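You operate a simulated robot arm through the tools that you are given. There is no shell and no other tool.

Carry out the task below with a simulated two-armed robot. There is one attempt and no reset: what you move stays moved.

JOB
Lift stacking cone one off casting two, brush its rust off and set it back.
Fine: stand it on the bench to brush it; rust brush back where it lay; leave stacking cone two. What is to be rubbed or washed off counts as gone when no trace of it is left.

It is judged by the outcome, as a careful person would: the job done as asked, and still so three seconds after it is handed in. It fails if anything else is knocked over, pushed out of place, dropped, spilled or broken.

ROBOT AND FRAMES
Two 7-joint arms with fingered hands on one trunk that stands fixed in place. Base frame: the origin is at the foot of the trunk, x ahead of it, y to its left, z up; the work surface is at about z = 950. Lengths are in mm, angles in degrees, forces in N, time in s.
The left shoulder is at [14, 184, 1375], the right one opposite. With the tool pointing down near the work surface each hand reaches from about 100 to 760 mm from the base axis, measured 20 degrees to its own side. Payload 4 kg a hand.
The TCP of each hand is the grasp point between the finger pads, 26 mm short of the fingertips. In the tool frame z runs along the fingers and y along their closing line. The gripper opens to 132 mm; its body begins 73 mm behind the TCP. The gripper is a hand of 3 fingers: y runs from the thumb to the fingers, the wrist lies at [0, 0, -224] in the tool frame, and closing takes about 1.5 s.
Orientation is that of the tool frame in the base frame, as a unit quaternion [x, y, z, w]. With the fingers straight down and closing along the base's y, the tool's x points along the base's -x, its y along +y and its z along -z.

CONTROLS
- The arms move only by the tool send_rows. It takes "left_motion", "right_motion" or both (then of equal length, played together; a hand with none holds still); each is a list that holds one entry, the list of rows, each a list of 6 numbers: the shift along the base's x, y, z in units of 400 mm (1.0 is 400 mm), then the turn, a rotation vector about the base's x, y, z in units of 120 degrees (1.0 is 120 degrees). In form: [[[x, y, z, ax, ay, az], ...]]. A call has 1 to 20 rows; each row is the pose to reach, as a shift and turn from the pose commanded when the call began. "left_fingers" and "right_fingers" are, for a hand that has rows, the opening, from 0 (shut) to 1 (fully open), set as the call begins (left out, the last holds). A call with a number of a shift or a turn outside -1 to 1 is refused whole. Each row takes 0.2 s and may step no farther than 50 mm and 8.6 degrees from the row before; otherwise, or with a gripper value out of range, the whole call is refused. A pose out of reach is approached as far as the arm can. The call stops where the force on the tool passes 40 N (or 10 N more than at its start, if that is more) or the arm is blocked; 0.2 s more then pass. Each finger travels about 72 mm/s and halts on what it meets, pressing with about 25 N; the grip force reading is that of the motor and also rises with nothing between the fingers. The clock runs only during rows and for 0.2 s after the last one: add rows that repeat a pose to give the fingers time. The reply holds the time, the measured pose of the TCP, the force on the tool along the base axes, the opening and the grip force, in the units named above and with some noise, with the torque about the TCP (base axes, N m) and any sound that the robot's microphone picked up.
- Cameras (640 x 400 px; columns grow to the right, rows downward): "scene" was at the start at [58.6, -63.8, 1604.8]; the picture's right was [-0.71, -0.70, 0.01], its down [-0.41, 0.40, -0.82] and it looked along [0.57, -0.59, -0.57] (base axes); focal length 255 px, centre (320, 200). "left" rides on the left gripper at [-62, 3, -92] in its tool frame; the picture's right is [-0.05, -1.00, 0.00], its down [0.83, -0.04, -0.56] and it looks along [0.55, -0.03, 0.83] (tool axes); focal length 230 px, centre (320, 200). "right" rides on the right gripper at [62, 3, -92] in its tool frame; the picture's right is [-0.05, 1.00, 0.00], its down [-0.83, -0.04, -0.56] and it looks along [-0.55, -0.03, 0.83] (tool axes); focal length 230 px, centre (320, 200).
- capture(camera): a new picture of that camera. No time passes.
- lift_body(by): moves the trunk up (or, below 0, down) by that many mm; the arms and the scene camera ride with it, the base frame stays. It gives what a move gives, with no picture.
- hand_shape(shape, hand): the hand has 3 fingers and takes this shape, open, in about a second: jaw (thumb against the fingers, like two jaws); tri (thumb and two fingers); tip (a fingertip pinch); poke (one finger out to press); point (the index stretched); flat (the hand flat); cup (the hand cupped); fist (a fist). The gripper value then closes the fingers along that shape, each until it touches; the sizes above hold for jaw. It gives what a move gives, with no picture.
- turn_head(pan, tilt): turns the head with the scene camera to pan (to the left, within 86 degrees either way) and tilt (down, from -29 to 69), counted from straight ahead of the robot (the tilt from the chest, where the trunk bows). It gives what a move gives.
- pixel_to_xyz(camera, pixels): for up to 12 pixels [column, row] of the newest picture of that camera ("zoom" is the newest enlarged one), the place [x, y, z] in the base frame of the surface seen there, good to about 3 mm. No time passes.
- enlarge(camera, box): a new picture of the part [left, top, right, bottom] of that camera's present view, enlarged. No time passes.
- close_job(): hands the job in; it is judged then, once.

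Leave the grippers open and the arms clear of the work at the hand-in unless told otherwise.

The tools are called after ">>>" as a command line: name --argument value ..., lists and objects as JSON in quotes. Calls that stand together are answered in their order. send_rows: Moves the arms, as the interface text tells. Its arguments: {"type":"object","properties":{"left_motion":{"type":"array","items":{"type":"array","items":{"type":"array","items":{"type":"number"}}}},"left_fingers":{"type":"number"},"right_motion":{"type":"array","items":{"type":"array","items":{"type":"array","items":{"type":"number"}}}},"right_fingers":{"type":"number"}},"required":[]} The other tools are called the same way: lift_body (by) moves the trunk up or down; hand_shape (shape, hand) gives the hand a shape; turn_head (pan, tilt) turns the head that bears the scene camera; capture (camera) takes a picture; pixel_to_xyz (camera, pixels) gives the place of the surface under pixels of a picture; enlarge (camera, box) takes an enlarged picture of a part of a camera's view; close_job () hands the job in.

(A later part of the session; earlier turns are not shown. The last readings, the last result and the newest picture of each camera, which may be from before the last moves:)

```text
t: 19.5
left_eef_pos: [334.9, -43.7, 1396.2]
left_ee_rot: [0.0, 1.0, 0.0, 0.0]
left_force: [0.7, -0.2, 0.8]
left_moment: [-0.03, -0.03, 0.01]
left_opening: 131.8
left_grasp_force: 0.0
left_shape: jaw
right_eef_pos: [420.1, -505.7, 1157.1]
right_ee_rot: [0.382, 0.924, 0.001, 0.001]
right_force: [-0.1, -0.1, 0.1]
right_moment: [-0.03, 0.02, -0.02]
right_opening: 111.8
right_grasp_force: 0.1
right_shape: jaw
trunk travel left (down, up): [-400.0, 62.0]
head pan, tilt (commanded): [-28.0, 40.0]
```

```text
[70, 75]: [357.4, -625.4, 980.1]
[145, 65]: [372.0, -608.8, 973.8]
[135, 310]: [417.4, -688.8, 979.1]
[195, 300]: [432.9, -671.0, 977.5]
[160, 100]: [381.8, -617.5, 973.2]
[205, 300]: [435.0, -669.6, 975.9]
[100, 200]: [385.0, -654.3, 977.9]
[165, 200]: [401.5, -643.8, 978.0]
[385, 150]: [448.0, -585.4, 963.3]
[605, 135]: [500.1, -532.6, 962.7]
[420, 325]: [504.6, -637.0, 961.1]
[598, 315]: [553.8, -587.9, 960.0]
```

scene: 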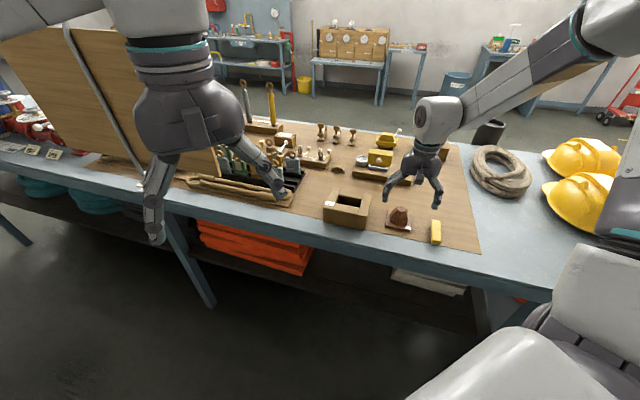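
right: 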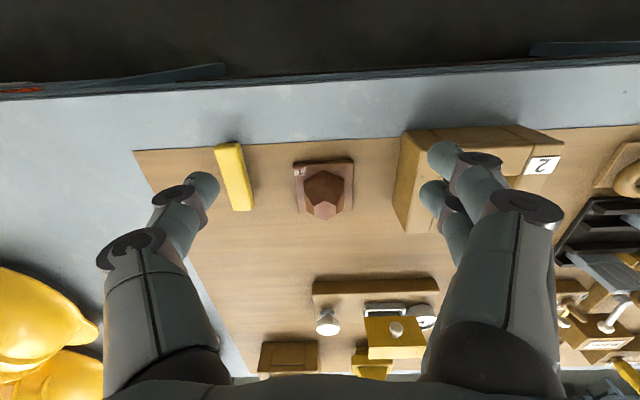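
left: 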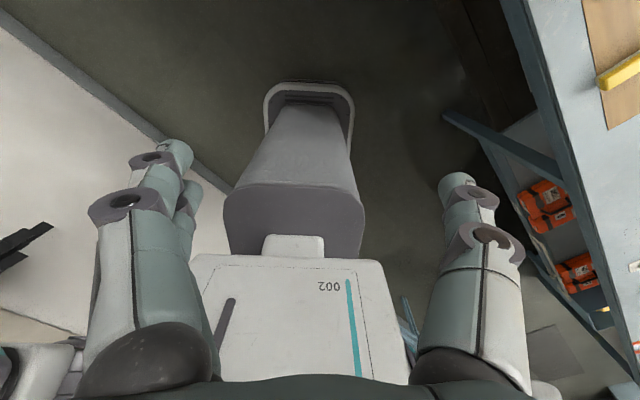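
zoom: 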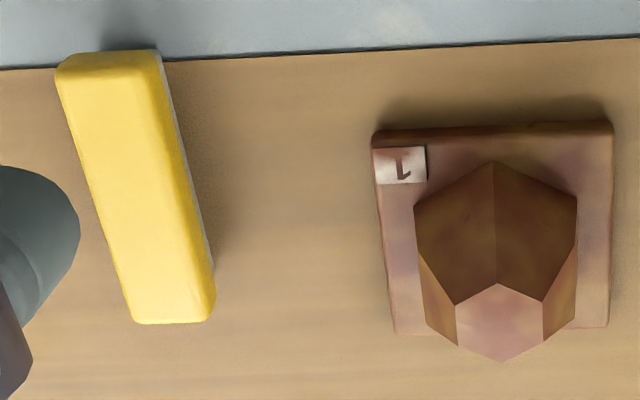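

The brush centre is about (395,-648), aligned with the bench's depth, top z≈978; the cone stands at about (502,-586). I'll grip the brush near its robot-side end so the free part works like a toothbrush. First I hover over that end with a 66 mm opening.

>>> send_rows --right_motion '[[[-0.03, -0.08, -0.02, 0, 0, 0], [-0.06, -0.16, -0.05, 0, 0, 0], [-0.09, -0.24, -0.09, 0, 0, 0], [-0.108, -0.311, -0.14, 0, 0, 0], [-0.108, -0.311, -0.19, 0, 0, 0], [-0.108, -0.311, -0.24, 0, 0, 0], [-0.108, -0.311, -0.24, 0, 0, 0]]]' --right_fingers 0.5

>>> capture --camera "right"

>>> capture --camera "scene"

```text
t: 21.1
left_eef_pos: [334.4, -44.5, 1394.8]
left_ee_rot: [0.0, 1.0, -0.001, 0.0]
left_force: [0.3, 0.5, 0.8]
left_moment: [0.01, 0.03, -0.02]
left_opening: 131.8
left_grasp_force: 0.1
left_shape: jaw
right_eef_pos: [376.6, -631.6, 1059.0]
right_ee_rot: [0.384, 0.923, 0.001, 0.0]
right_force: [-0.7, 0.5, 0.4]
right_moment: [0.0, -0.01, -0.03]
right_opening: 66.7
right_grasp_force: 0.0
right_shape: jaw
trunk travel left (down, up): [-400.0, 62.0]
head pan, tilt (commanded): [-28.0, 40.0]
```

```text
taken
```

right: 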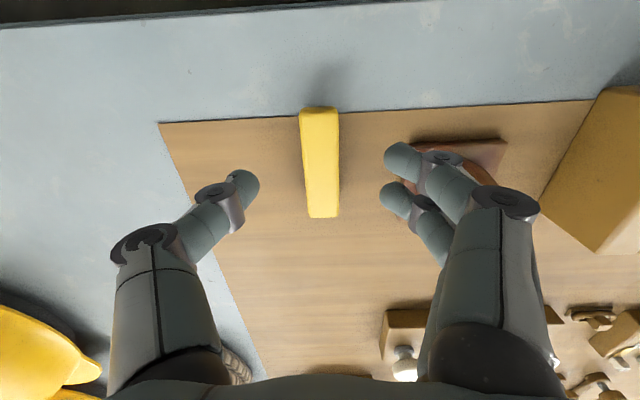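

```text
taken
```

scene: 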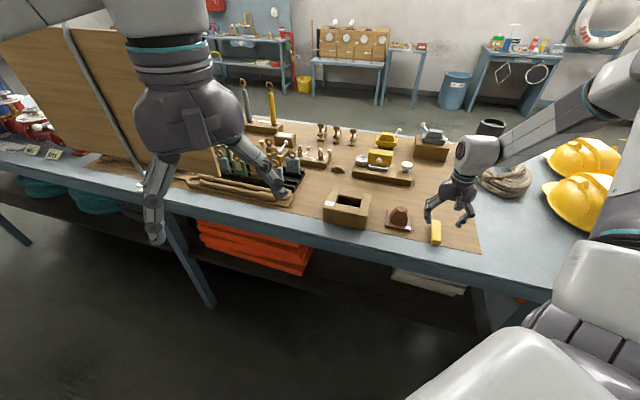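

The brush lies centred under the hand (column 321). I'll descend 70 mm so the tips reach about z 963.

>>> send_rows --right_motion '[[[0, 0, -0.05, 0, 0, 0], [0, 0, -0.1, 0, 0, 0], [0, 0, -0.14, 0, 0, 0], [0, 0, -0.165, 0, 0, 0], [0, 0, -0.175, 0, 0, 0], [0, 0, -0.175, 0, 0, 0]]]'

>>> capture --camera "right"

>>> enlarge --camera "scene" --box '[380, 170, 490, 260]'

```text
t: 22.5
left_eef_pos: [336.3, -44.2, 1394.6]
left_ee_rot: [0.0, 1.0, 0.0, 0.0]
left_force: [-0.3, 1.0, 0.6]
left_moment: [0.01, -0.04, -0.02]
left_opening: 131.9
left_grasp_force: 0.1
left_shape: jaw
right_eef_pos: [378.6, -630.2, 991.1]
right_ee_rot: [0.384, 0.923, -0.001, 0.0]
right_force: [-0.9, 0.0, -0.9]
right_moment: [0.02, -0.03, -0.01]
right_opening: 66.6
right_grasp_force: 0.0
right_shape: jaw
trunk travel left (down, up): [-400.0, 62.0]
head pan, tilt (commanded): [-28.0, 40.0]
```

```text
taken
```

right: 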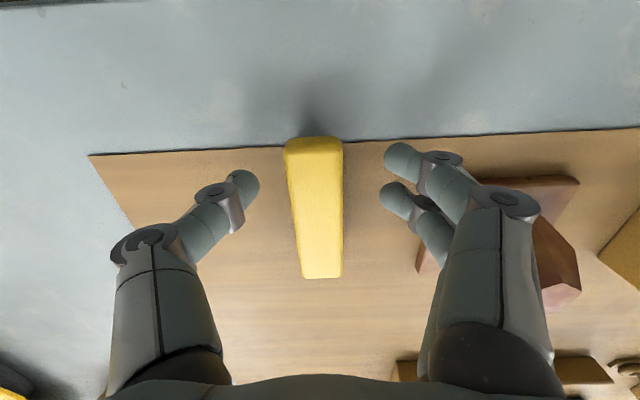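

```text
4.44 times, centred on (435, 215) of scene
```

zoom: 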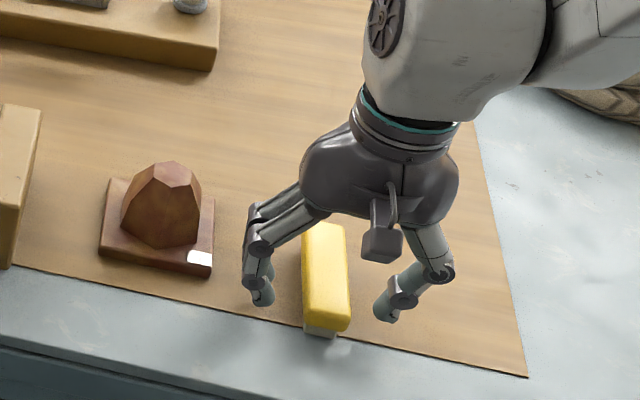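

Fingers straddle the brush end. I'll close on it.

>>> send_rows --right_motion '[[[0, 0, 0, 0, 0, 0], [0, 0, 0, 0, 0, 0], [0, 0, 0, 0, 0, 0], [0, 0, 0, 0, 0, 0]]]' --right_fingers 0.0

>>> capture --camera "right"

>>> enlarge --camera "scene" --box '[380, 170, 490, 260]'

```text
t: 23.5
left_eef_pos: [335.9, -44.6, 1395.0]
left_ee_rot: [0.0, 1.0, 0.0, 0.0]
left_force: [-0.2, 0.0, 0.6]
left_moment: [-0.05, 0.03, 0.01]
left_opening: 131.8
left_grasp_force: 0.1
left_shape: jaw
right_eef_pos: [378.4, -630.1, 991.2]
right_ee_rot: [0.383, 0.924, 0.0, 0.0]
right_force: [-0.4, -0.2, -0.2]
right_moment: [-0.02, 0.04, 0.03]
right_opening: 24.5
right_grasp_force: 25.0
right_shape: jaw
trunk travel left (down, up): [-400.0, 62.0]
head pan, tilt (commanded): [-28.0, 40.0]
```

```text
taken
```

right: 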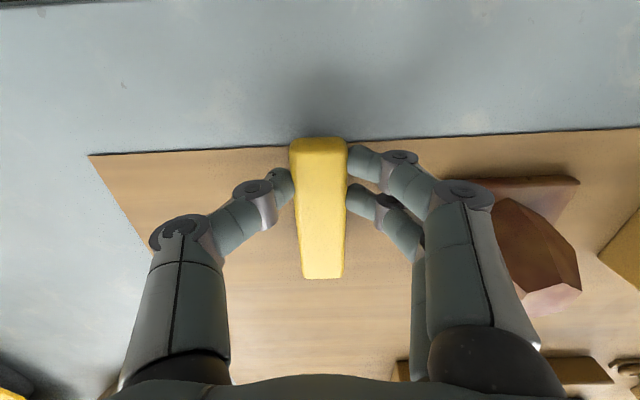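

```text
4.44 times, centred on (435, 215) of scene
```

zoom: 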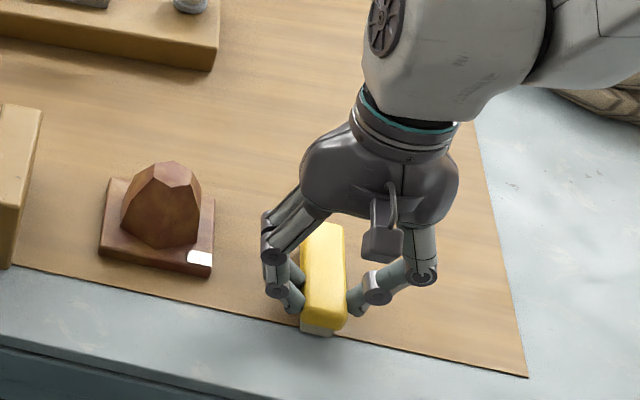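

The brush is gripped at 24.5 mm. I'll note this pose (378.4,-630.1,991.2) for its return, lift 100 mm and carry it over the cone's top.

>>> send_rows --right_motion '[[[0, 0, 0.04, 0, 0, 0], [0, 0, 0.1, 0, 0, 0], [0, 0, 0.18, 0, 0, 0], [0, 0, 0.25, 0, 0, 0], [0.05, 0.043, 0.25, 0, 0, 0], [0.11, 0.095, 0.25, 0, 0, 0], [0.17, 0.146, 0.25, 0, 0, 0], [0.2255, 0.1935, 0.25, 0, 0, 0], [0.2255, 0.1935, 0.25, 0, 0, 0]]]'

>>> capture --camera "right"

>>> enlarge --camera "scene" --box '[350, 150, 450, 240]'

```text
t: 25.5
left_eef_pos: [336.9, -45.4, 1394.6]
left_ee_rot: [0.001, 1.0, 0.0, 0.0]
left_force: [0.0, -0.1, 0.5]
left_moment: [-0.01, -0.03, 0.0]
left_opening: 132.1
left_grasp_force: 0.0
left_shape: jaw
right_eef_pos: [468.5, -552.0, 1092.5]
right_ee_rot: [0.384, 0.923, 0.001, 0.0]
right_force: [0.3, -0.1, -1.9]
right_moment: [0.04, 0.03, -0.02]
right_opening: 24.7
right_grasp_force: 24.6
right_shape: jaw
trunk travel left (down, up): [-400.0, 62.0]
head pan, tilt (commanded): [-28.0, 40.0]
```

```text
taken
```

right: 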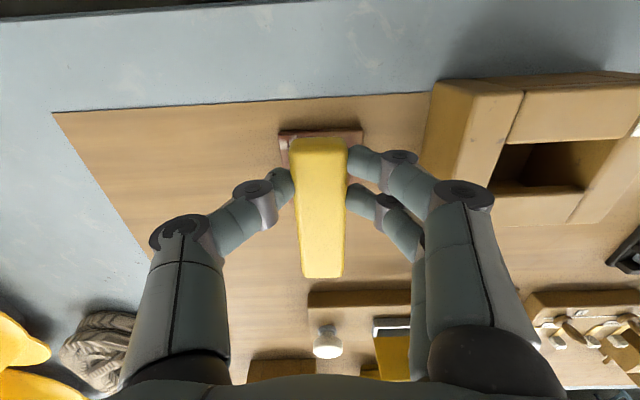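

```text
4.44 times, centred on (400, 195) of scene
```

zoom: 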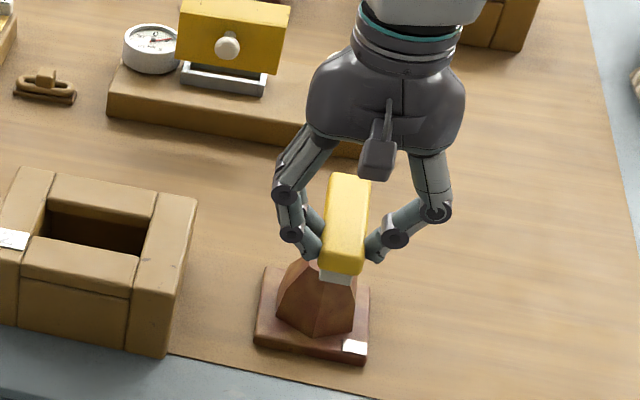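

The brush is level and above the cone. I'll lower 34 mm, close to the cone's top, then ease down.

>>> send_rows --right_motion '[[[0, 0, -0.03, 0, 0, 0], [0, 0, -0.06, 0, 0, 0], [0, 0, -0.08, 0, 0, 0], [0, 0, -0.085, 0, 0, 0], [0, 0, -0.09, 0, 0, 0], [0, 0, -0.09, 0, 0, 0]]]'

>>> enlarge --camera "scene" --box '[370, 170, 450, 240]'

```text
t: 26.9
left_eef_pos: [335.2, -44.5, 1394.8]
left_ee_rot: [0.0, 1.0, 0.0, 0.0]
left_force: [0.2, -0.3, -0.6]
left_moment: [0.0, 0.02, -0.01]
left_opening: 131.8
left_grasp_force: 0.0
left_shape: jaw
right_eef_pos: [468.8, -552.7, 1052.7]
right_ee_rot: [0.382, 0.924, 0.0, 0.0]
right_force: [-0.5, -0.7, -1.0]
right_moment: [0.05, 0.02, 0.03]
right_opening: 24.6
right_grasp_force: 25.1
right_shape: jaw
trunk travel left (down, up): [-400.0, 62.0]
head pan, tilt (commanded): [-28.0, 40.0]
```

```text
5.71 times, centred on (410, 205) of scene
```

zoom: 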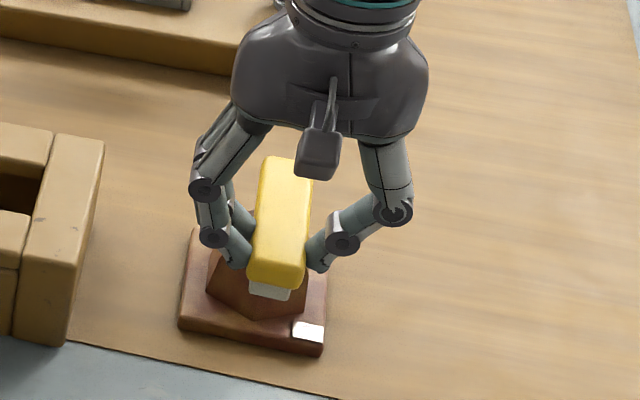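

Almost at contact. I'll ease down 2 mm more and make a few short strokes along and across the top.

>>> send_rows --right_motion '[[[0, 0, -0.0025, 0, 0, 0], [0, 0, -0.005, 0, 0, 0], [0.02, -0.02, -0.005, 0, 0, 0], [0.0, 0.0, -0.005, 0, 0, 0], [-0.02, 0.02, -0.005, 0, 0, 0], [0, 0, -0.005, 0, 0, 0]]]'

>>> enlarge --camera "scene" --box '[370, 170, 450, 240]'

```text
t: 28.3
left_eef_pos: [336.8, -44.1, 1394.9]
left_ee_rot: [0.0, 1.0, 0.001, -0.001]
left_force: [0.2, -1.1, 0.0]
left_moment: [0.01, 0.01, 0.03]
left_opening: 131.6
left_grasp_force: 0.2
left_shape: jaw
right_eef_pos: [470.7, -555.7, 1052.9]
right_ee_rot: [0.384, 0.923, 0.0, -0.001]
right_force: [-0.5, 0.2, -0.3]
right_moment: [0.0, 0.02, 0.0]
right_opening: 24.5
right_grasp_force: 25.7
right_shape: jaw
trunk travel left (down, up): [-400.0, 62.0]
head pan, tilt (commanded): [-28.0, 40.0]
```

```text
5.71 times, centred on (410, 205) of scene
```

zoom: 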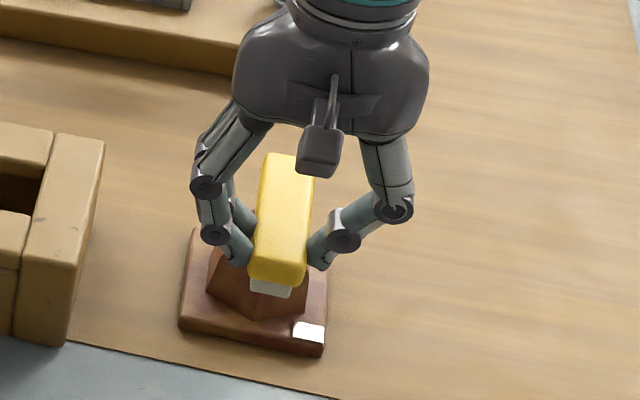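

Light contact now. I'll press about 2 mm more and stroke over the full top, then back off and look.

>>> send_rows --right_motion '[[[0, 0, -0.005, 0, 0, 0], [0.025, -0.025, -0.005, 0, 0, 0], [0.045, -0.045, -0.005, 0, 0, 0], [0.025, -0.025, -0.005, 0, 0, 0], [0, 0, -0.005, 0, 0, 0], [-0.025, 0.025, -0.005, 0, 0, 0], [-0.04, 0.04, -0.005, 0, 0, 0], [-0.02, 0.02, -0.005, 0, 0, 0], [0, 0, -0.005, 0, 0, 0]]]'

>>> enlarge --camera "scene" --box '[370, 170, 450, 240]'

```text
t: 30.3
left_eef_pos: [335.5, -45.1, 1394.3]
left_ee_rot: [0.0, 1.0, -0.001, 0.0]
left_force: [0.0, 0.1, 0.6]
left_moment: [0.0, -0.02, -0.02]
left_opening: 132.0
left_grasp_force: 0.0
left_shape: jaw
right_eef_pos: [469.6, -553.5, 1051.9]
right_ee_rot: [0.383, 0.924, 0.001, 0.0]
right_force: [0.0, 0.1, 1.7]
right_moment: [0.01, -0.05, 0.02]
right_opening: 24.7
right_grasp_force: 25.0
right_shape: jaw
trunk travel left (down, up): [-400.0, 62.0]
head pan, tilt (commanded): [-28.0, 40.0]
```

```text
5.71 times, centred on (410, 205) of scene
```

zoom: 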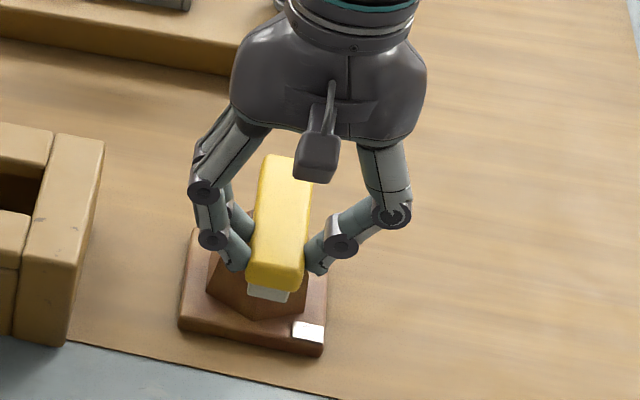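

The cone's colour seems a bit less red already. I'll lift and back away to look.

>>> send_rows --right_motion '[[[0, 0, 0.05, 0, 0, 0], [0, 0, 0.12, 0, 0, 0], [-0.05, 0.05, 0.18, 0, 0, 0], [-0.12, 0.12, 0.24, 0, 0, 0], [-0.2, 0.2, 0.28, 0, 0, 0], [-0.28, 0.28, 0.28, 0, 0, 0]]]'

>>> enlarge --camera "scene" --box '[370, 180, 430, 240]'

>>> capture --camera "right"

```text
t: 31.7
left_eef_pos: [333.8, -43.0, 1396.2]
left_ee_rot: [0.0, 1.0, 0.0, 0.0]
left_force: [0.0, 0.6, 0.4]
left_moment: [-0.02, 0.01, -0.01]
left_opening: 131.9
left_grasp_force: 0.1
left_shape: jaw
right_eef_pos: [355.6, -435.6, 1165.0]
right_ee_rot: [0.384, 0.924, -0.001, 0.0]
right_force: [-0.3, -0.5, -1.5]
right_moment: [0.0, 0.02, 0.01]
right_opening: 24.5
right_grasp_force: 24.8
right_shape: jaw
trunk travel left (down, up): [-400.0, 62.0]
head pan, tilt (commanded): [-28.0, 40.0]
```

```text
6.67 times, centred on (400, 210) of scene
```

zoom: 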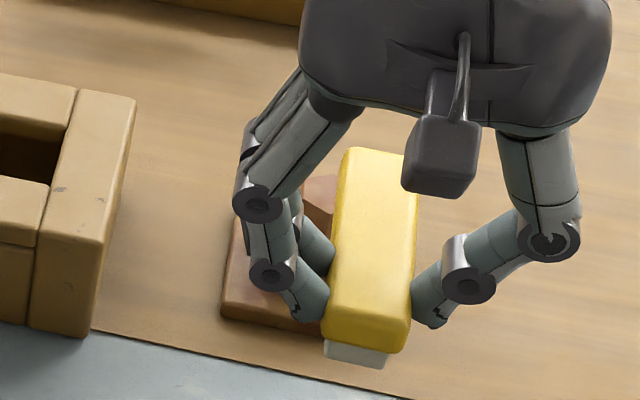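

```text
taken
```

right: 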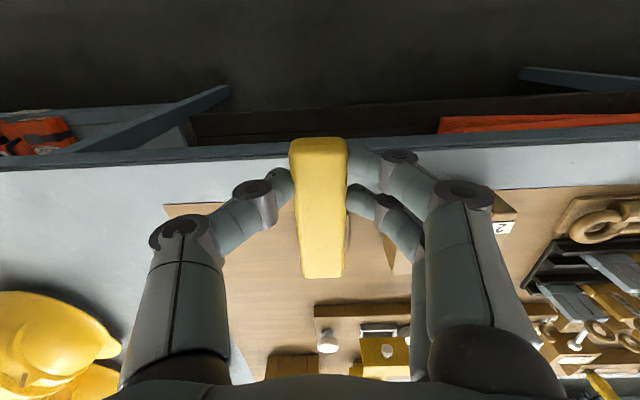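

The hand is in the way; I'll slide it to the right (along the bench) to free the view.

>>> send_rows --right_motion '[[[-0.06, -0.06, 0, 0, 0, 0], [-0.13, -0.13, 0, 0, 0, 0], [-0.2, -0.2, 0, 0, 0, 0], [-0.265, -0.265, 0, 0, 0, 0]]]'

>>> enlarge --camera "scene" --box '[370, 180, 430, 240]'

>>> capture --camera "scene"

```text
t: 32.7
left_eef_pos: [335.5, -45.0, 1395.3]
left_ee_rot: [0.0, 1.0, 0.0, 0.001]
left_force: [0.3, -0.1, -0.7]
left_moment: [0.05, 0.01, 0.04]
left_opening: 131.7
left_grasp_force: 0.0
left_shape: jaw
right_eef_pos: [251.0, -546.5, 1164.1]
right_ee_rot: [0.383, 0.924, 0.001, 0.0]
right_force: [-0.1, -1.3, -1.4]
right_moment: [0.09, 0.0, -0.02]
right_opening: 24.3
right_grasp_force: 24.5
right_shape: jaw
trunk travel left (down, up): [-400.0, 62.0]
head pan, tilt (commanded): [-28.0, 40.0]
```

```text
6.67 times, centred on (400, 210) of scene
```

zoom: 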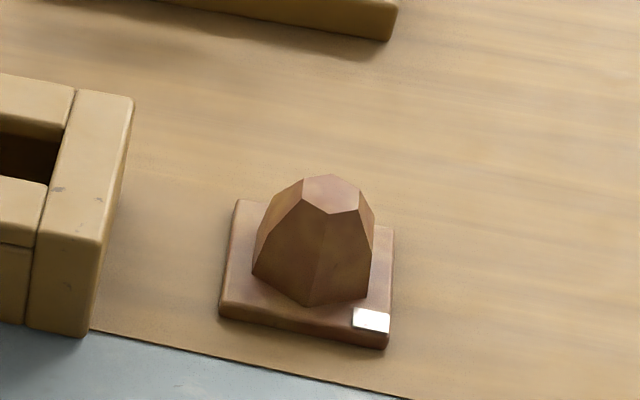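

```text
taken
```

scene: 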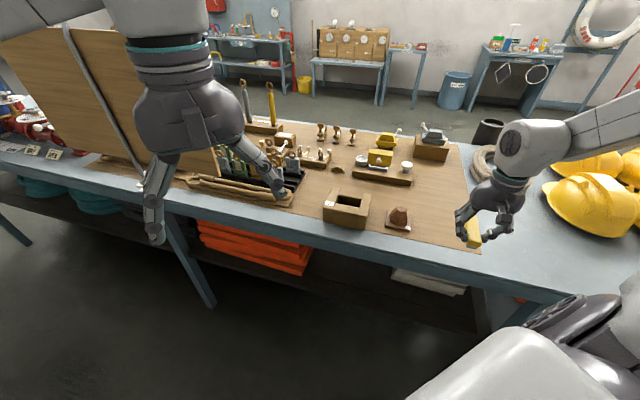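

The red has clearly faded over the whole cone, so rubbing works. I'll return over the top and brush longer, with slightly more pressure.

>>> send_rows --right_motion '[[[0.11, -0.003, 0, 0, 0, 0], [0.22, -0.006, 0, 0, 0, 0], [0.33, -0.009, 0, 0, 0, 0], [0.44, -0.012, 0, 0, 0, 0], [0.545, -0.015, 0, 0, 0, 0], [0.545, -0.015, -0.1, 0, 0, 0], [0.545, -0.015, -0.2, 0, 0, 0], [0.545, -0.015, -0.26, 0, 0, 0], [0.545, -0.015, -0.275, 0, 0, 0], [0.545, -0.015, -0.28, 0, 0, 0], [0.57, -0.04, -0.283, 0, 0, 0], [0.595, -0.065, -0.283, 0, 0, 0], [0.57, -0.04, -0.283, 0, 0, 0], [0.545, -0.015, -0.283, 0, 0, 0], [0.52, 0.01, -0.283, 0, 0, 0], [0.545, -0.015, -0.283, 0, 0, 0], [0.57, -0.04, -0.283, 0, 0, 0], [0.595, -0.065, -0.283, 0, 0, 0], [0.57, -0.04, -0.283, 0, 0, 0], [0.545, -0.015, -0.283, 0, 0, 0]]]'

>>> enlarge --camera "scene" --box '[370, 170, 450, 240]'

```text
t: 36.9
left_eef_pos: [335.2, -42.4, 1394.5]
left_ee_rot: [0.0, 1.0, 0.001, 0.0]
left_force: [-0.4, -0.9, -0.2]
left_moment: [-0.03, -0.03, 0.02]
left_opening: 131.6
left_grasp_force: 0.1
left_shape: jaw
right_eef_pos: [467.7, -554.1, 1050.5]
right_ee_rot: [0.383, 0.924, 0.0, 0.0]
right_force: [0.6, -0.2, 3.1]
right_moment: [-0.05, -0.12, 0.0]
right_opening: 24.8
right_grasp_force: 25.3
right_shape: jaw
trunk travel left (down, up): [-400.0, 62.0]
head pan, tilt (commanded): [-28.0, 40.0]
```

```text
5.71 times, centred on (410, 205) of scene
```

zoom: 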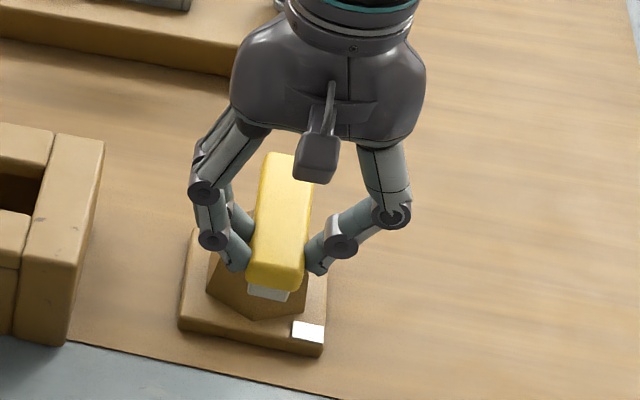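

The cone now looks ochre like the casting. I'll keep stroking for another full set to be sure nothing remains.

>>> send_rows --right_motion '[[[0.025, -0.025, -0.001, 0, 0, 0], [0.05, -0.05, -0.001, 0, 0, 0], [0.025, -0.025, -0.001, 0, 0, 0], [0, 0, -0.001, 0, 0, 0], [-0.025, 0.025, -0.001, 0, 0, 0], [0, 0, -0.001, 0, 0, 0], [0.025, -0.025, -0.001, 0, 0, 0], [0.05, -0.05, -0.001, 0, 0, 0], [0.025, -0.025, -0.001, 0, 0, 0], [0, 0, -0.001, 0, 0, 0], [-0.025, 0.025, -0.001, 0, 0, 0], [0, 0, -0.001, 0, 0, 0], [0.025, -0.025, -0.001, 0, 0, 0], [0.05, -0.05, -0.001, 0, 0, 0], [0.025, -0.025, -0.001, 0, 0, 0], [0, 0, -0.001, 0, 0, 0], [-0.025, 0.025, -0.001, 0, 0, 0], [0, 0, -0.001, 0, 0, 0], [0.025, -0.025, -0.001, 0, 0, 0], [0, 0, -0.001, 0, 0, 0]]]'

>>> enlarge --camera "scene" --box '[370, 170, 450, 240]'

```text
t: 41.1
left_eef_pos: [335.2, -42.5, 1396.8]
left_ee_rot: [0.0, 1.0, 0.0, 0.0]
left_force: [-0.5, -0.5, 0.4]
left_moment: [0.03, -0.02, 0.03]
left_opening: 132.1
left_grasp_force: 0.0
left_shape: jaw
right_eef_pos: [467.6, -551.8, 1050.3]
right_ee_rot: [0.383, 0.924, 0.0, 0.0]
right_force: [0.0, -0.5, 1.6]
right_moment: [-0.11, -0.08, 0.03]
right_opening: 24.8
right_grasp_force: 24.8
right_shape: jaw
trunk travel left (down, up): [-400.0, 62.0]
head pan, tilt (commanded): [-28.0, 40.0]
```

```text
5.71 times, centred on (410, 205) of scene
```

zoom: 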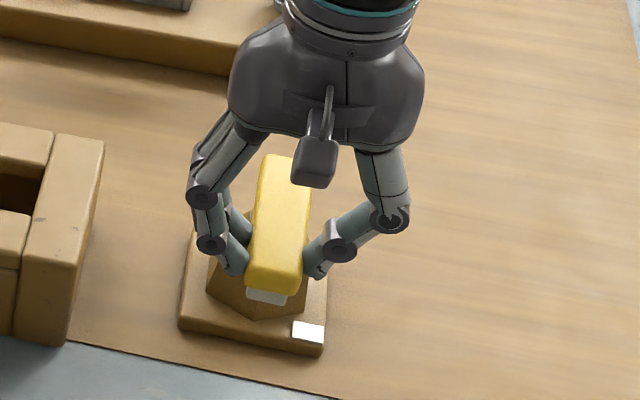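

I'll lift off and slide away to the right again to inspect the cone.

>>> send_rows --right_motion '[[[0, 0, 0.05, 0, 0, 0], [0, 0, 0.12, 0, 0, 0], [0, 0, 0.22, 0, 0, 0], [-0.08, 0.0, 0.284, 0, 0, 0], [-0.19, 0.0, 0.284, 0, 0, 0], [-0.3, 0.005, 0.284, 0, 0, 0], [-0.42, 0.01, 0.284, 0, 0, 0], [-0.545, 0.015, 0.284, 0, 0, 0], [-0.545, 0.015, 0.284, 0, 0, 0]]]'

>>> enlarge --camera "scene" --box '[370, 180, 430, 240]'

>>> enlarge --camera "scene" --box '[385, 200, 415, 234]'

```text
t: 43.1
left_eef_pos: [336.8, -43.7, 1395.2]
left_ee_rot: [0.0, 1.0, 0.0, -0.001]
left_force: [-0.3, -0.3, -0.2]
left_moment: [0.0, 0.01, -0.01]
left_opening: 131.9
left_grasp_force: 0.0
left_shape: jaw
right_eef_pos: [252.9, -546.4, 1162.1]
right_ee_rot: [0.383, 0.924, 0.0, -0.001]
right_force: [0.1, 0.4, -1.6]
right_moment: [0.01, 0.04, 0.01]
right_opening: 24.8
right_grasp_force: 25.1
right_shape: jaw
trunk travel left (down, up): [-400.0, 62.0]
head pan, tilt (commanded): [-28.0, 40.0]
```

```text
6.67 times, centred on (400, 210) of scene
```

zoom: 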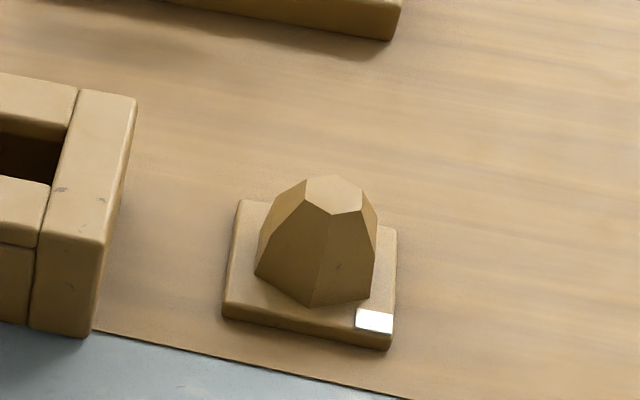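

```text
11.76 times, centred on (400, 217) of scene
```

zoom: 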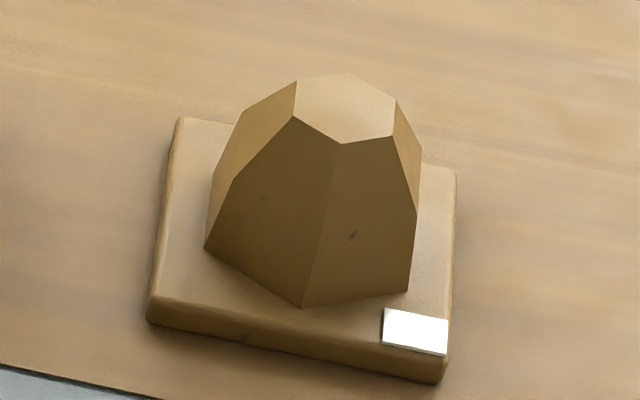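

The cone and plate look evenly ochre with no red left. I'll check that the brush hasn't slipped in the grip before returning it.

>>> capture --camera "right"

>>> pixel_to_xyz --camera "right" --pixels '[[318, 150], [320, 200], [322, 260], [322, 274]]'

```text
taken
```

right: 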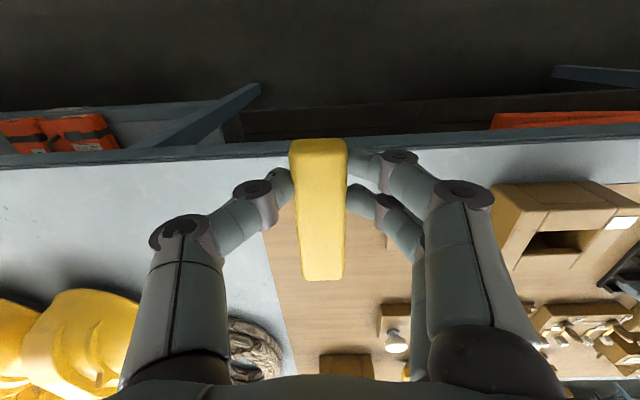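

```text
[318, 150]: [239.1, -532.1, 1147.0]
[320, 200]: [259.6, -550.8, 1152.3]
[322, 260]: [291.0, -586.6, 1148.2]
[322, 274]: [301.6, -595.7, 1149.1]
```

The brush is still level in the grip. I'll carry it back above its original place and lower to 12 mm above it.

>>> send_rows --right_motion '[[[0.08, -0.052, 0, 0, 0, 0], [0.16, -0.104, 0, 0, 0, 0], [0.24, -0.156, 0, 0, 0, 0], [0.3195, -0.2085, 0, 0, 0, 0], [0.3195, -0.2085, -0.08, 0, 0, 0], [0.3195, -0.2085, -0.16, 0, 0, 0], [0.3195, -0.2085, -0.24, 0, 0, 0], [0.3195, -0.2085, -0.32, 0, 0, 0], [0.3195, -0.2085, -0.37, 0, 0, 0], [0.3195, -0.2085, -0.4, 0, 0, 0], [0.3195, -0.2085, -0.4, 0, 0, 0]]]'

>>> capture --camera "right"

>>> enlarge --camera "scene" --box '[380, 170, 490, 260]'

```text
t: 45.5
left_eef_pos: [335.7, -44.8, 1394.1]
left_ee_rot: [0.0, 1.0, 0.0, 0.0]
left_force: [-0.3, -0.2, -0.4]
left_moment: [-0.01, 0.02, 0.0]
left_opening: 131.7
left_grasp_force: 0.1
left_shape: jaw
right_eef_pos: [376.7, -628.9, 1001.7]
right_ee_rot: [0.384, 0.923, 0.001, -0.001]
right_force: [-0.4, 0.1, -0.2]
right_moment: [0.0, 0.0, 0.03]
right_opening: 24.5
right_grasp_force: 24.7
right_shape: jaw
trunk travel left (down, up): [-400.0, 62.0]
head pan, tilt (commanded): [-28.0, 40.0]
```

```text
taken
```

right: 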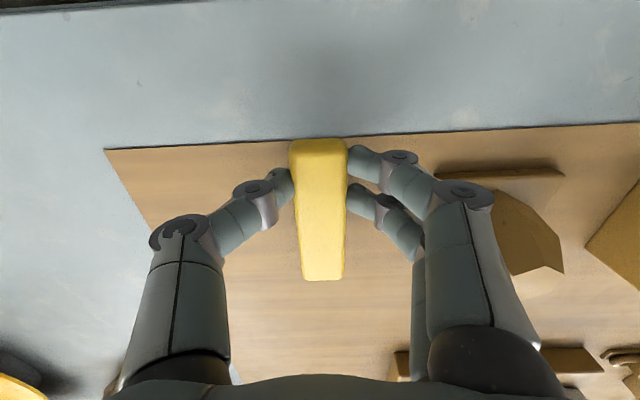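

```text
4.44 times, centred on (435, 215) of scene
```

zoom: 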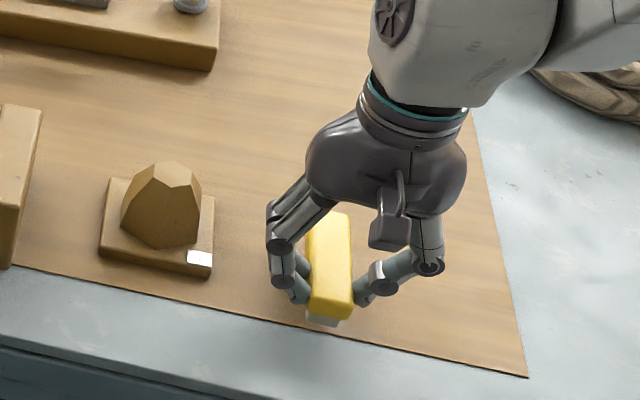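

The brush hangs just over its old place. I'll lower it the last ~11 mm gently.

>>> send_rows --right_motion '[[[0, 0, -0.01, 0, 0, 0], [0, 0, -0.018, 0, 0, 0], [0, 0, -0.024, 0, 0, 0], [0, 0, -0.028, 0, 0, 0], [0, 0, -0.028, 0, 0, 0]]]'

```text
t: 46.7
left_eef_pos: [336.0, -43.9, 1395.8]
left_ee_rot: [0.0, 1.0, 0.001, 0.0]
left_force: [0.3, -0.4, -0.4]
left_moment: [-0.02, 0.0, -0.01]
left_opening: 131.9
left_grasp_force: 0.0
left_shape: jaw
right_eef_pos: [378.4, -631.2, 991.4]
right_ee_rot: [0.383, 0.924, -0.001, -0.001]
right_force: [-0.9, 0.5, -1.6]
right_moment: [0.04, 0.01, 0.03]
right_opening: 24.6
right_grasp_force: 24.8
right_shape: jaw
trunk travel left (down, up): [-400.0, 62.0]
head pan, tilt (commanded): [-28.0, 40.0]
```

No contact yet; 1–2 mm more.

>>> send_rows --right_motion '[[[0, 0, -0.002, 0, 0, 0], [0, 0, -0.0035, 0, 0, 0], [0, 0, -0.0035, 0, 0, 0]]]'

```text
t: 47.5
left_eef_pos: [335.8, -42.7, 1394.7]
left_ee_rot: [0.0, 1.0, 0.0, 0.0]
left_force: [-0.7, 0.6, -0.5]
left_moment: [0.0, -0.01, 0.01]
left_opening: 131.8
left_grasp_force: 0.1
left_shape: jaw
right_eef_pos: [378.2, -629.9, 990.8]
right_ee_rot: [0.382, 0.924, 0.0, 0.0]
right_force: [0.5, 0.3, -1.1]
right_moment: [0.04, 0.05, -0.02]
right_opening: 24.5
right_grasp_force: 25.1
right_shape: jaw
trunk travel left (down, up): [-400.0, 62.0]
head pan, tilt (commanded): [-28.0, 40.0]
```

Still about -1 N. A further 1.5 mm.

>>> send_rows --right_motion '[[[0, 0, -0.002, 0, 0, 0], [0, 0, -0.004, 0, 0, 0], [0, 0, -0.004, 0, 0, 0]]]'

>>> enlarge --camera "scene" --box '[410, 200, 470, 255]'

```text
t: 48.3
left_eef_pos: [334.5, -43.8, 1395.0]
left_ee_rot: [0.0, 1.0, 0.0, 0.0]
left_force: [-0.2, 0.1, -0.7]
left_moment: [0.0, 0.02, 0.01]
left_opening: 131.7
left_grasp_force: 0.0
left_shape: jaw
right_eef_pos: [376.8, -629.8, 990.2]
right_ee_rot: [0.383, 0.924, -0.001, 0.001]
right_force: [0.4, -1.5, 7.3]
right_moment: [0.03, 0.0, -0.06]
right_opening: 24.9
right_grasp_force: 24.9
right_shape: jaw
trunk travel left (down, up): [-400.0, 62.0]
head pan, tilt (commanded): [-28.0, 40.0]
```

```text
7.27 times, centred on (440, 228) of scene
```

zoom: 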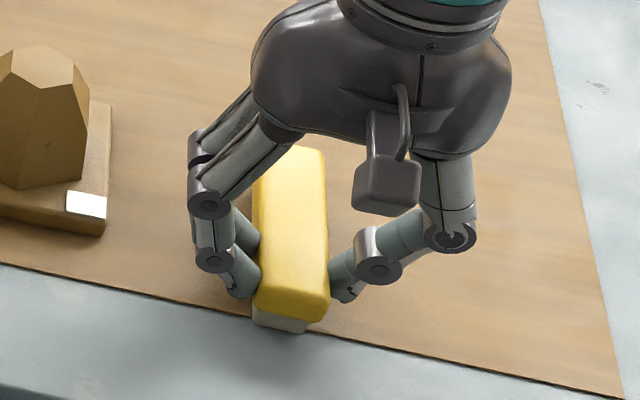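

The brush is on the mat (force +7 N). I'll ease up 1 mm and open the fingers to 66 mm.

>>> send_rows --right_motion '[[[0, 0, 0.002, 0, 0, 0], [0, 0, 0.002, 0, 0, 0]]]'

>>> send_rows --right_motion '[[[0, 0, 0, 0, 0, 0], [0, 0, 0, 0, 0, 0], [0, 0, 0, 0, 0, 0]]]' --right_fingers 0.5

>>> send_rows --right_motion '[[[0, 0, 0.03, 0, 0, 0], [0, 0, 0.08, 0, 0, 0], [0, 0, 0.15, 0, 0, 0], [0, 0, 0.25, 0, 0, 0], [0, 0, 0.35, 0, 0, 0]]]'

>>> capture --camera "right"

>>> enlarge --camera "scene" --box '[380, 180, 490, 260]'

```text
t: 48.9
left_eef_pos: [336.4, -42.8, 1394.5]
left_ee_rot: [0.001, 1.0, 0.001, 0.0]
left_force: [0.1, -0.4, -0.3]
left_moment: [-0.01, -0.02, 0.02]
left_opening: 131.8
left_grasp_force: 0.1
left_shape: jaw
right_eef_pos: [378.3, -630.5, 989.4]
right_ee_rot: [0.384, 0.923, 0.0, 0.0]
right_force: [1.6, -0.9, 4.8]
right_moment: [0.02, -0.06, 0.02]
right_opening: 24.8
right_grasp_force: 25.0
right_shape: jaw
trunk travel left (down, up): [-400.0, 62.0]
head pan, tilt (commanded): [-28.0, 40.0]
```

```text
t: 49.7
left_eef_pos: [336.9, -43.9, 1394.9]
left_ee_rot: [0.0, 1.0, 0.0, 0.0]
left_force: [0.6, 0.8, 0.1]
left_moment: [0.03, 0.02, -0.04]
left_opening: 131.7
left_grasp_force: 0.0
left_shape: jaw
right_eef_pos: [378.1, -630.2, 990.1]
right_ee_rot: [0.384, 0.923, 0.0, 0.0]
right_force: [0.4, 0.6, -0.2]
right_moment: [-0.01, 0.0, -0.01]
right_opening: 65.4
right_grasp_force: 0.1
right_shape: jaw
trunk travel left (down, up): [-400.0, 62.0]
head pan, tilt (commanded): [-28.0, 40.0]
```

```text
t: 50.9
left_eef_pos: [335.3, -43.0, 1395.1]
left_ee_rot: [0.0, 1.0, 0.0, 0.001]
left_force: [-0.9, -0.8, -0.5]
left_moment: [0.0, -0.03, -0.04]
left_opening: 131.9
left_grasp_force: 0.0
left_shape: jaw
right_eef_pos: [376.1, -629.1, 1127.4]
right_ee_rot: [0.383, 0.924, 0.0, 0.001]
right_force: [-0.9, 0.2, 0.0]
right_moment: [0.0, 0.01, 0.01]
right_opening: 65.1
right_grasp_force: 0.0
right_shape: jaw
trunk travel left (down, up): [-400.0, 62.0]
head pan, tilt (commanded): [-28.0, 40.0]
```

```text
taken
```

right: 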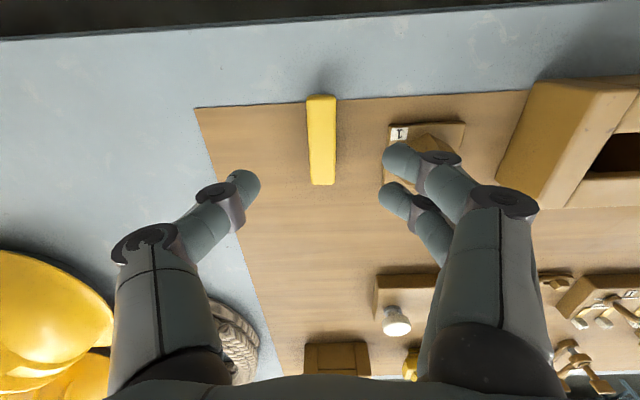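

```text
5.00 times, centred on (435, 220) of scene
```

zoom: 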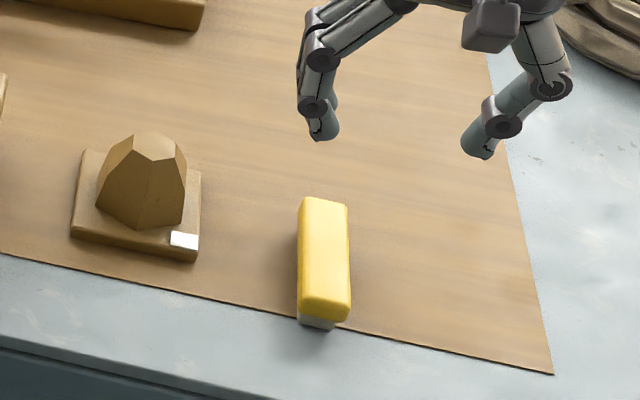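

Brush is back on its spot. I'll move the hand to view the cone closely with the right camera and check for rust traces.

>>> send_rows --right_motion '[[[0.055, 0.08, 0, 0, 0, 0], [0.115, 0.16, 0, 0, 0, 0], [0.175, 0.246, 0, 0, 0, 0], [0.175, 0.246, 0, 0, 0, 0]]]' --right_fingers 1.0

>>> capture --camera "right"

>>> enlarge --camera "right" --box '[250, 110, 400, 220]'

```text
t: 51.9
left_eef_pos: [335.5, -45.4, 1394.3]
left_ee_rot: [0.0, 1.0, 0.0, 0.0]
left_force: [-0.2, -0.3, -0.4]
left_moment: [0.0, -0.02, 0.01]
left_opening: 131.8
left_grasp_force: 0.0
left_shape: jaw
right_eef_pos: [449.2, -533.2, 1129.8]
right_ee_rot: [0.383, 0.924, 0.0, 0.0]
right_force: [0.1, -0.6, -0.5]
right_moment: [-0.01, 0.0, 0.0]
right_opening: 131.7
right_grasp_force: 0.0
right_shape: jaw
trunk travel left (down, up): [-400.0, 62.0]
head pan, tilt (commanded): [-28.0, 40.0]
```

```text
taken
```

right: 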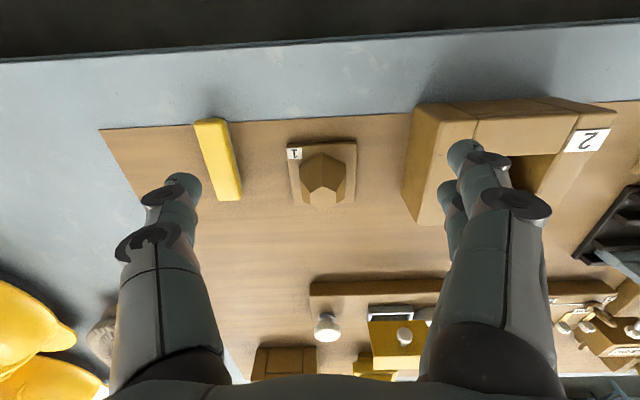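

```text
3.64 times, centred on (325, 165) of right
```

zoom: 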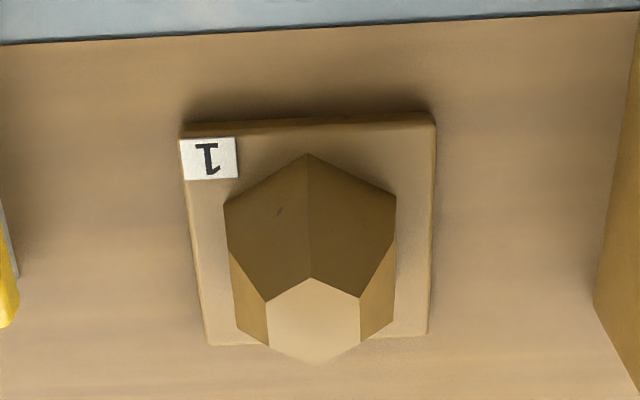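

No red remains and the label is white again. Now I'll measure the cone's present position for regrasping.

>>> pixel_to_xyz --camera "zoom" --pixels '[[190, 135], [430, 125], [213, 338], [425, 330], [314, 320], [275, 320], [355, 320], [310, 285], [318, 355]]'

>>> pixel_to_xyz --camera "right" --pixels '[[199, 125], [224, 122], [219, 198], [239, 196], [212, 160], [230, 160]]'

```text
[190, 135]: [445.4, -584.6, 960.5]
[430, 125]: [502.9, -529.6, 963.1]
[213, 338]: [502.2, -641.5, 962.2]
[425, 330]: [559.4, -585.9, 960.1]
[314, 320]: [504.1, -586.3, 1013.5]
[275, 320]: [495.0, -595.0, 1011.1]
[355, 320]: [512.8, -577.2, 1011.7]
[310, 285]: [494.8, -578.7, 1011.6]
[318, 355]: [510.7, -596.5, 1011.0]
```

```text
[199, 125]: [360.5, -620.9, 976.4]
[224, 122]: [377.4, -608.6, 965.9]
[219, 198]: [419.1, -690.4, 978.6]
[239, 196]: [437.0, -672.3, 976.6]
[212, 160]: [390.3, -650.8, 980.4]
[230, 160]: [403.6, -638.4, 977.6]
```

The brush is back within a couple of mm. Cone centre is about (502.8,-585.5). I'll go above it with a 112 mm opening and descend.

>>> send_rows --right_motion '[[[0.045, -0.044, 0, 0, 0, 0], [0.09, -0.088, 0, 0, 0, 0], [0.134, -0.131, 0, 0, 0, 0], [0.134, -0.131, -0.08, 0, 0, 0], [0.134, -0.131, -0.16, 0, 0, 0], [0.134, -0.131, -0.24, 0, 0, 0], [0.134, -0.131, -0.3, 0, 0, 0], [0.134, -0.131, -0.3, 0, 0, 0]]]' --right_fingers 0.85

>>> capture --camera "right"

>>> enlarge --camera "scene" --box '[350, 160, 460, 250]'

```text
t: 53.7
left_eef_pos: [335.8, -44.7, 1395.4]
left_ee_rot: [0.0, 1.0, 0.0, 0.0]
left_force: [0.4, 0.5, 0.1]
left_moment: [-0.03, -0.01, 0.01]
left_opening: 131.9
left_grasp_force: 0.1
left_shape: jaw
right_eef_pos: [502.0, -583.2, 1012.8]
right_ee_rot: [0.383, 0.924, -0.001, 0.0]
right_force: [0.1, 0.1, 0.0]
right_moment: [0.03, 0.01, -0.01]
right_opening: 112.5
right_grasp_force: 0.1
right_shape: jaw
trunk travel left (down, up): [-400.0, 62.0]
head pan, tilt (commanded): [-28.0, 40.0]
```

```text
taken
```

right: 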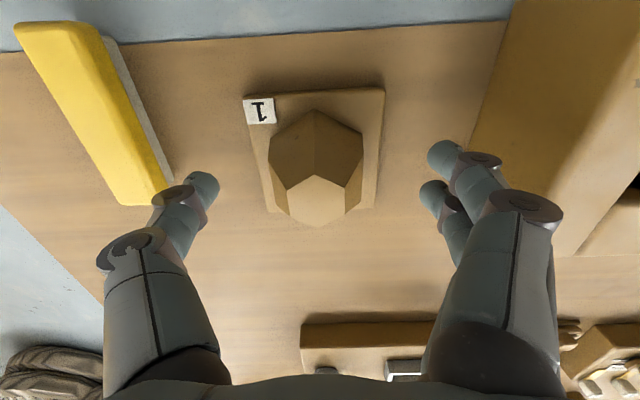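

```text
4.44 times, centred on (405, 205) of scene
```

zoom: 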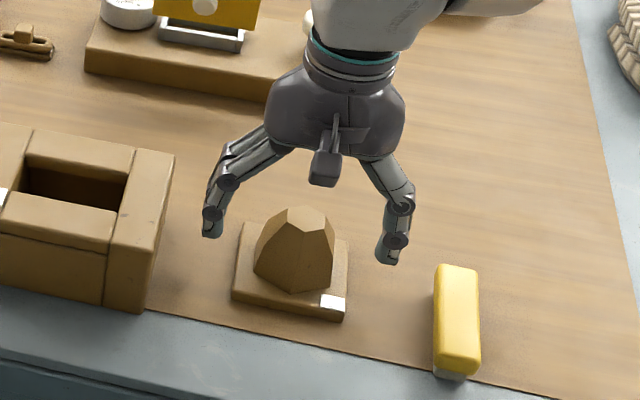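

Aligned. I'll descend 34 mm so the tips reach just above the mat.

>>> send_rows --right_motion '[[[0, 0, -0.04, 0, 0, 0], [0, 0, -0.07, 0, 0, 0], [0, 0, -0.0855, 0, 0, 0], [0, 0, -0.0855, 0, 0, 0]]]'

>>> enlarge --camera "scene" --box '[370, 180, 450, 245]'

```text
t: 54.7
left_eef_pos: [335.9, -44.2, 1394.8]
left_ee_rot: [0.0, 1.0, 0.001, 0.0]
left_force: [0.0, 0.1, 0.5]
left_moment: [-0.02, 0.0, 0.01]
left_opening: 131.6
left_grasp_force: 0.1
left_shape: jaw
right_eef_pos: [503.0, -584.4, 976.6]
right_ee_rot: [0.383, 0.924, 0.0, 0.0]
right_force: [-1.3, -0.3, 1.7]
right_moment: [0.1, -0.06, 0.02]
right_opening: 112.2
right_grasp_force: 0.0
right_shape: jaw
trunk travel left (down, up): [-400.0, 62.0]
head pan, tilt (commanded): [-28.0, 40.0]
```

```text
6.15 times, centred on (410, 212) of scene
```

zoom: 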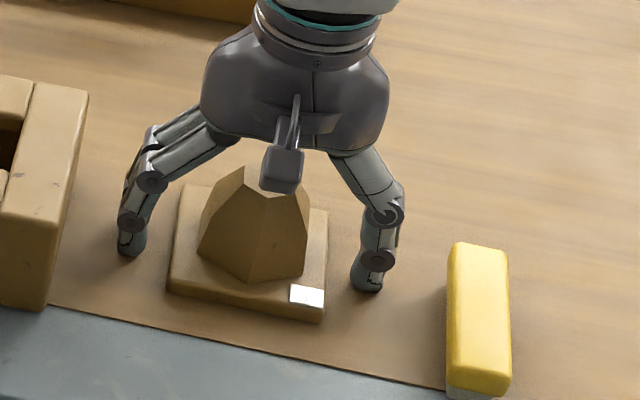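

A fingertip seems to touch the mat lightly (1.7 N). I'll raise 2 mm and close on the plate.

>>> send_rows --right_motion '[[[0, 0, 0.004, 0, 0, 0], [0, 0, 0.004, 0, 0, 0]]]'

>>> send_rows --right_motion '[[[0, 0, 0, 0, 0, 0], [0, 0, 0, 0, 0, 0], [0, 0, 0, 0, 0, 0], [0, 0, 0, 0, 0, 0]]]' --right_fingers 0.4

>>> capture --camera "right"

>>> enlarge --camera "scene" --box '[370, 180, 450, 245]'

```text
t: 55.3
left_eef_pos: [336.2, -44.7, 1395.2]
left_ee_rot: [0.0, 1.0, 0.0, 0.0]
left_force: [0.3, 0.6, -0.3]
left_moment: [-0.01, -0.04, 0.0]
left_opening: 132.1
left_grasp_force: 0.1
left_shape: jaw
right_eef_pos: [501.8, -583.6, 977.2]
right_ee_rot: [0.382, 0.924, 0.0, -0.001]
right_force: [-0.5, 1.1, -0.3]
right_moment: [-0.02, -0.01, -0.02]
right_opening: 112.3
right_grasp_force: 0.1
right_shape: jaw
trunk travel left (down, up): [-400.0, 62.0]
head pan, tilt (commanded): [-28.0, 40.0]
```

```text
t: 56.3
left_eef_pos: [335.6, -43.8, 1396.1]
left_ee_rot: [0.0, 1.0, 0.0, 0.0]
left_force: [0.5, 0.2, 0.5]
left_moment: [0.0, -0.02, 0.0]
left_opening: 131.8
left_grasp_force: 0.0
left_shape: jaw
right_eef_pos: [500.7, -583.5, 977.1]
right_ee_rot: [0.383, 0.924, 0.0, 0.0]
right_force: [-0.5, -0.8, 0.3]
right_moment: [0.05, -0.06, -0.01]
right_opening: 78.9
right_grasp_force: 25.1
right_shape: jaw
trunk travel left (down, up): [-400.0, 62.0]
head pan, tilt (commanded): [-28.0, 40.0]
```

```text
taken
```

right: 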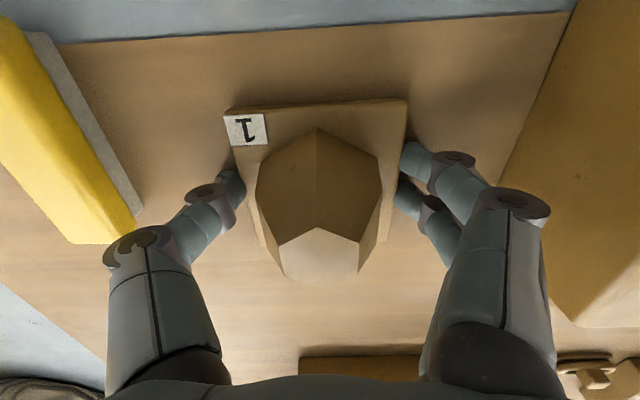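

```text
6.15 times, centred on (410, 212) of scene
```

zoom: 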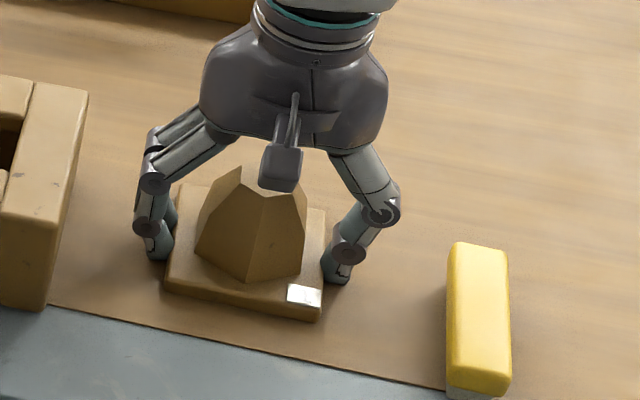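

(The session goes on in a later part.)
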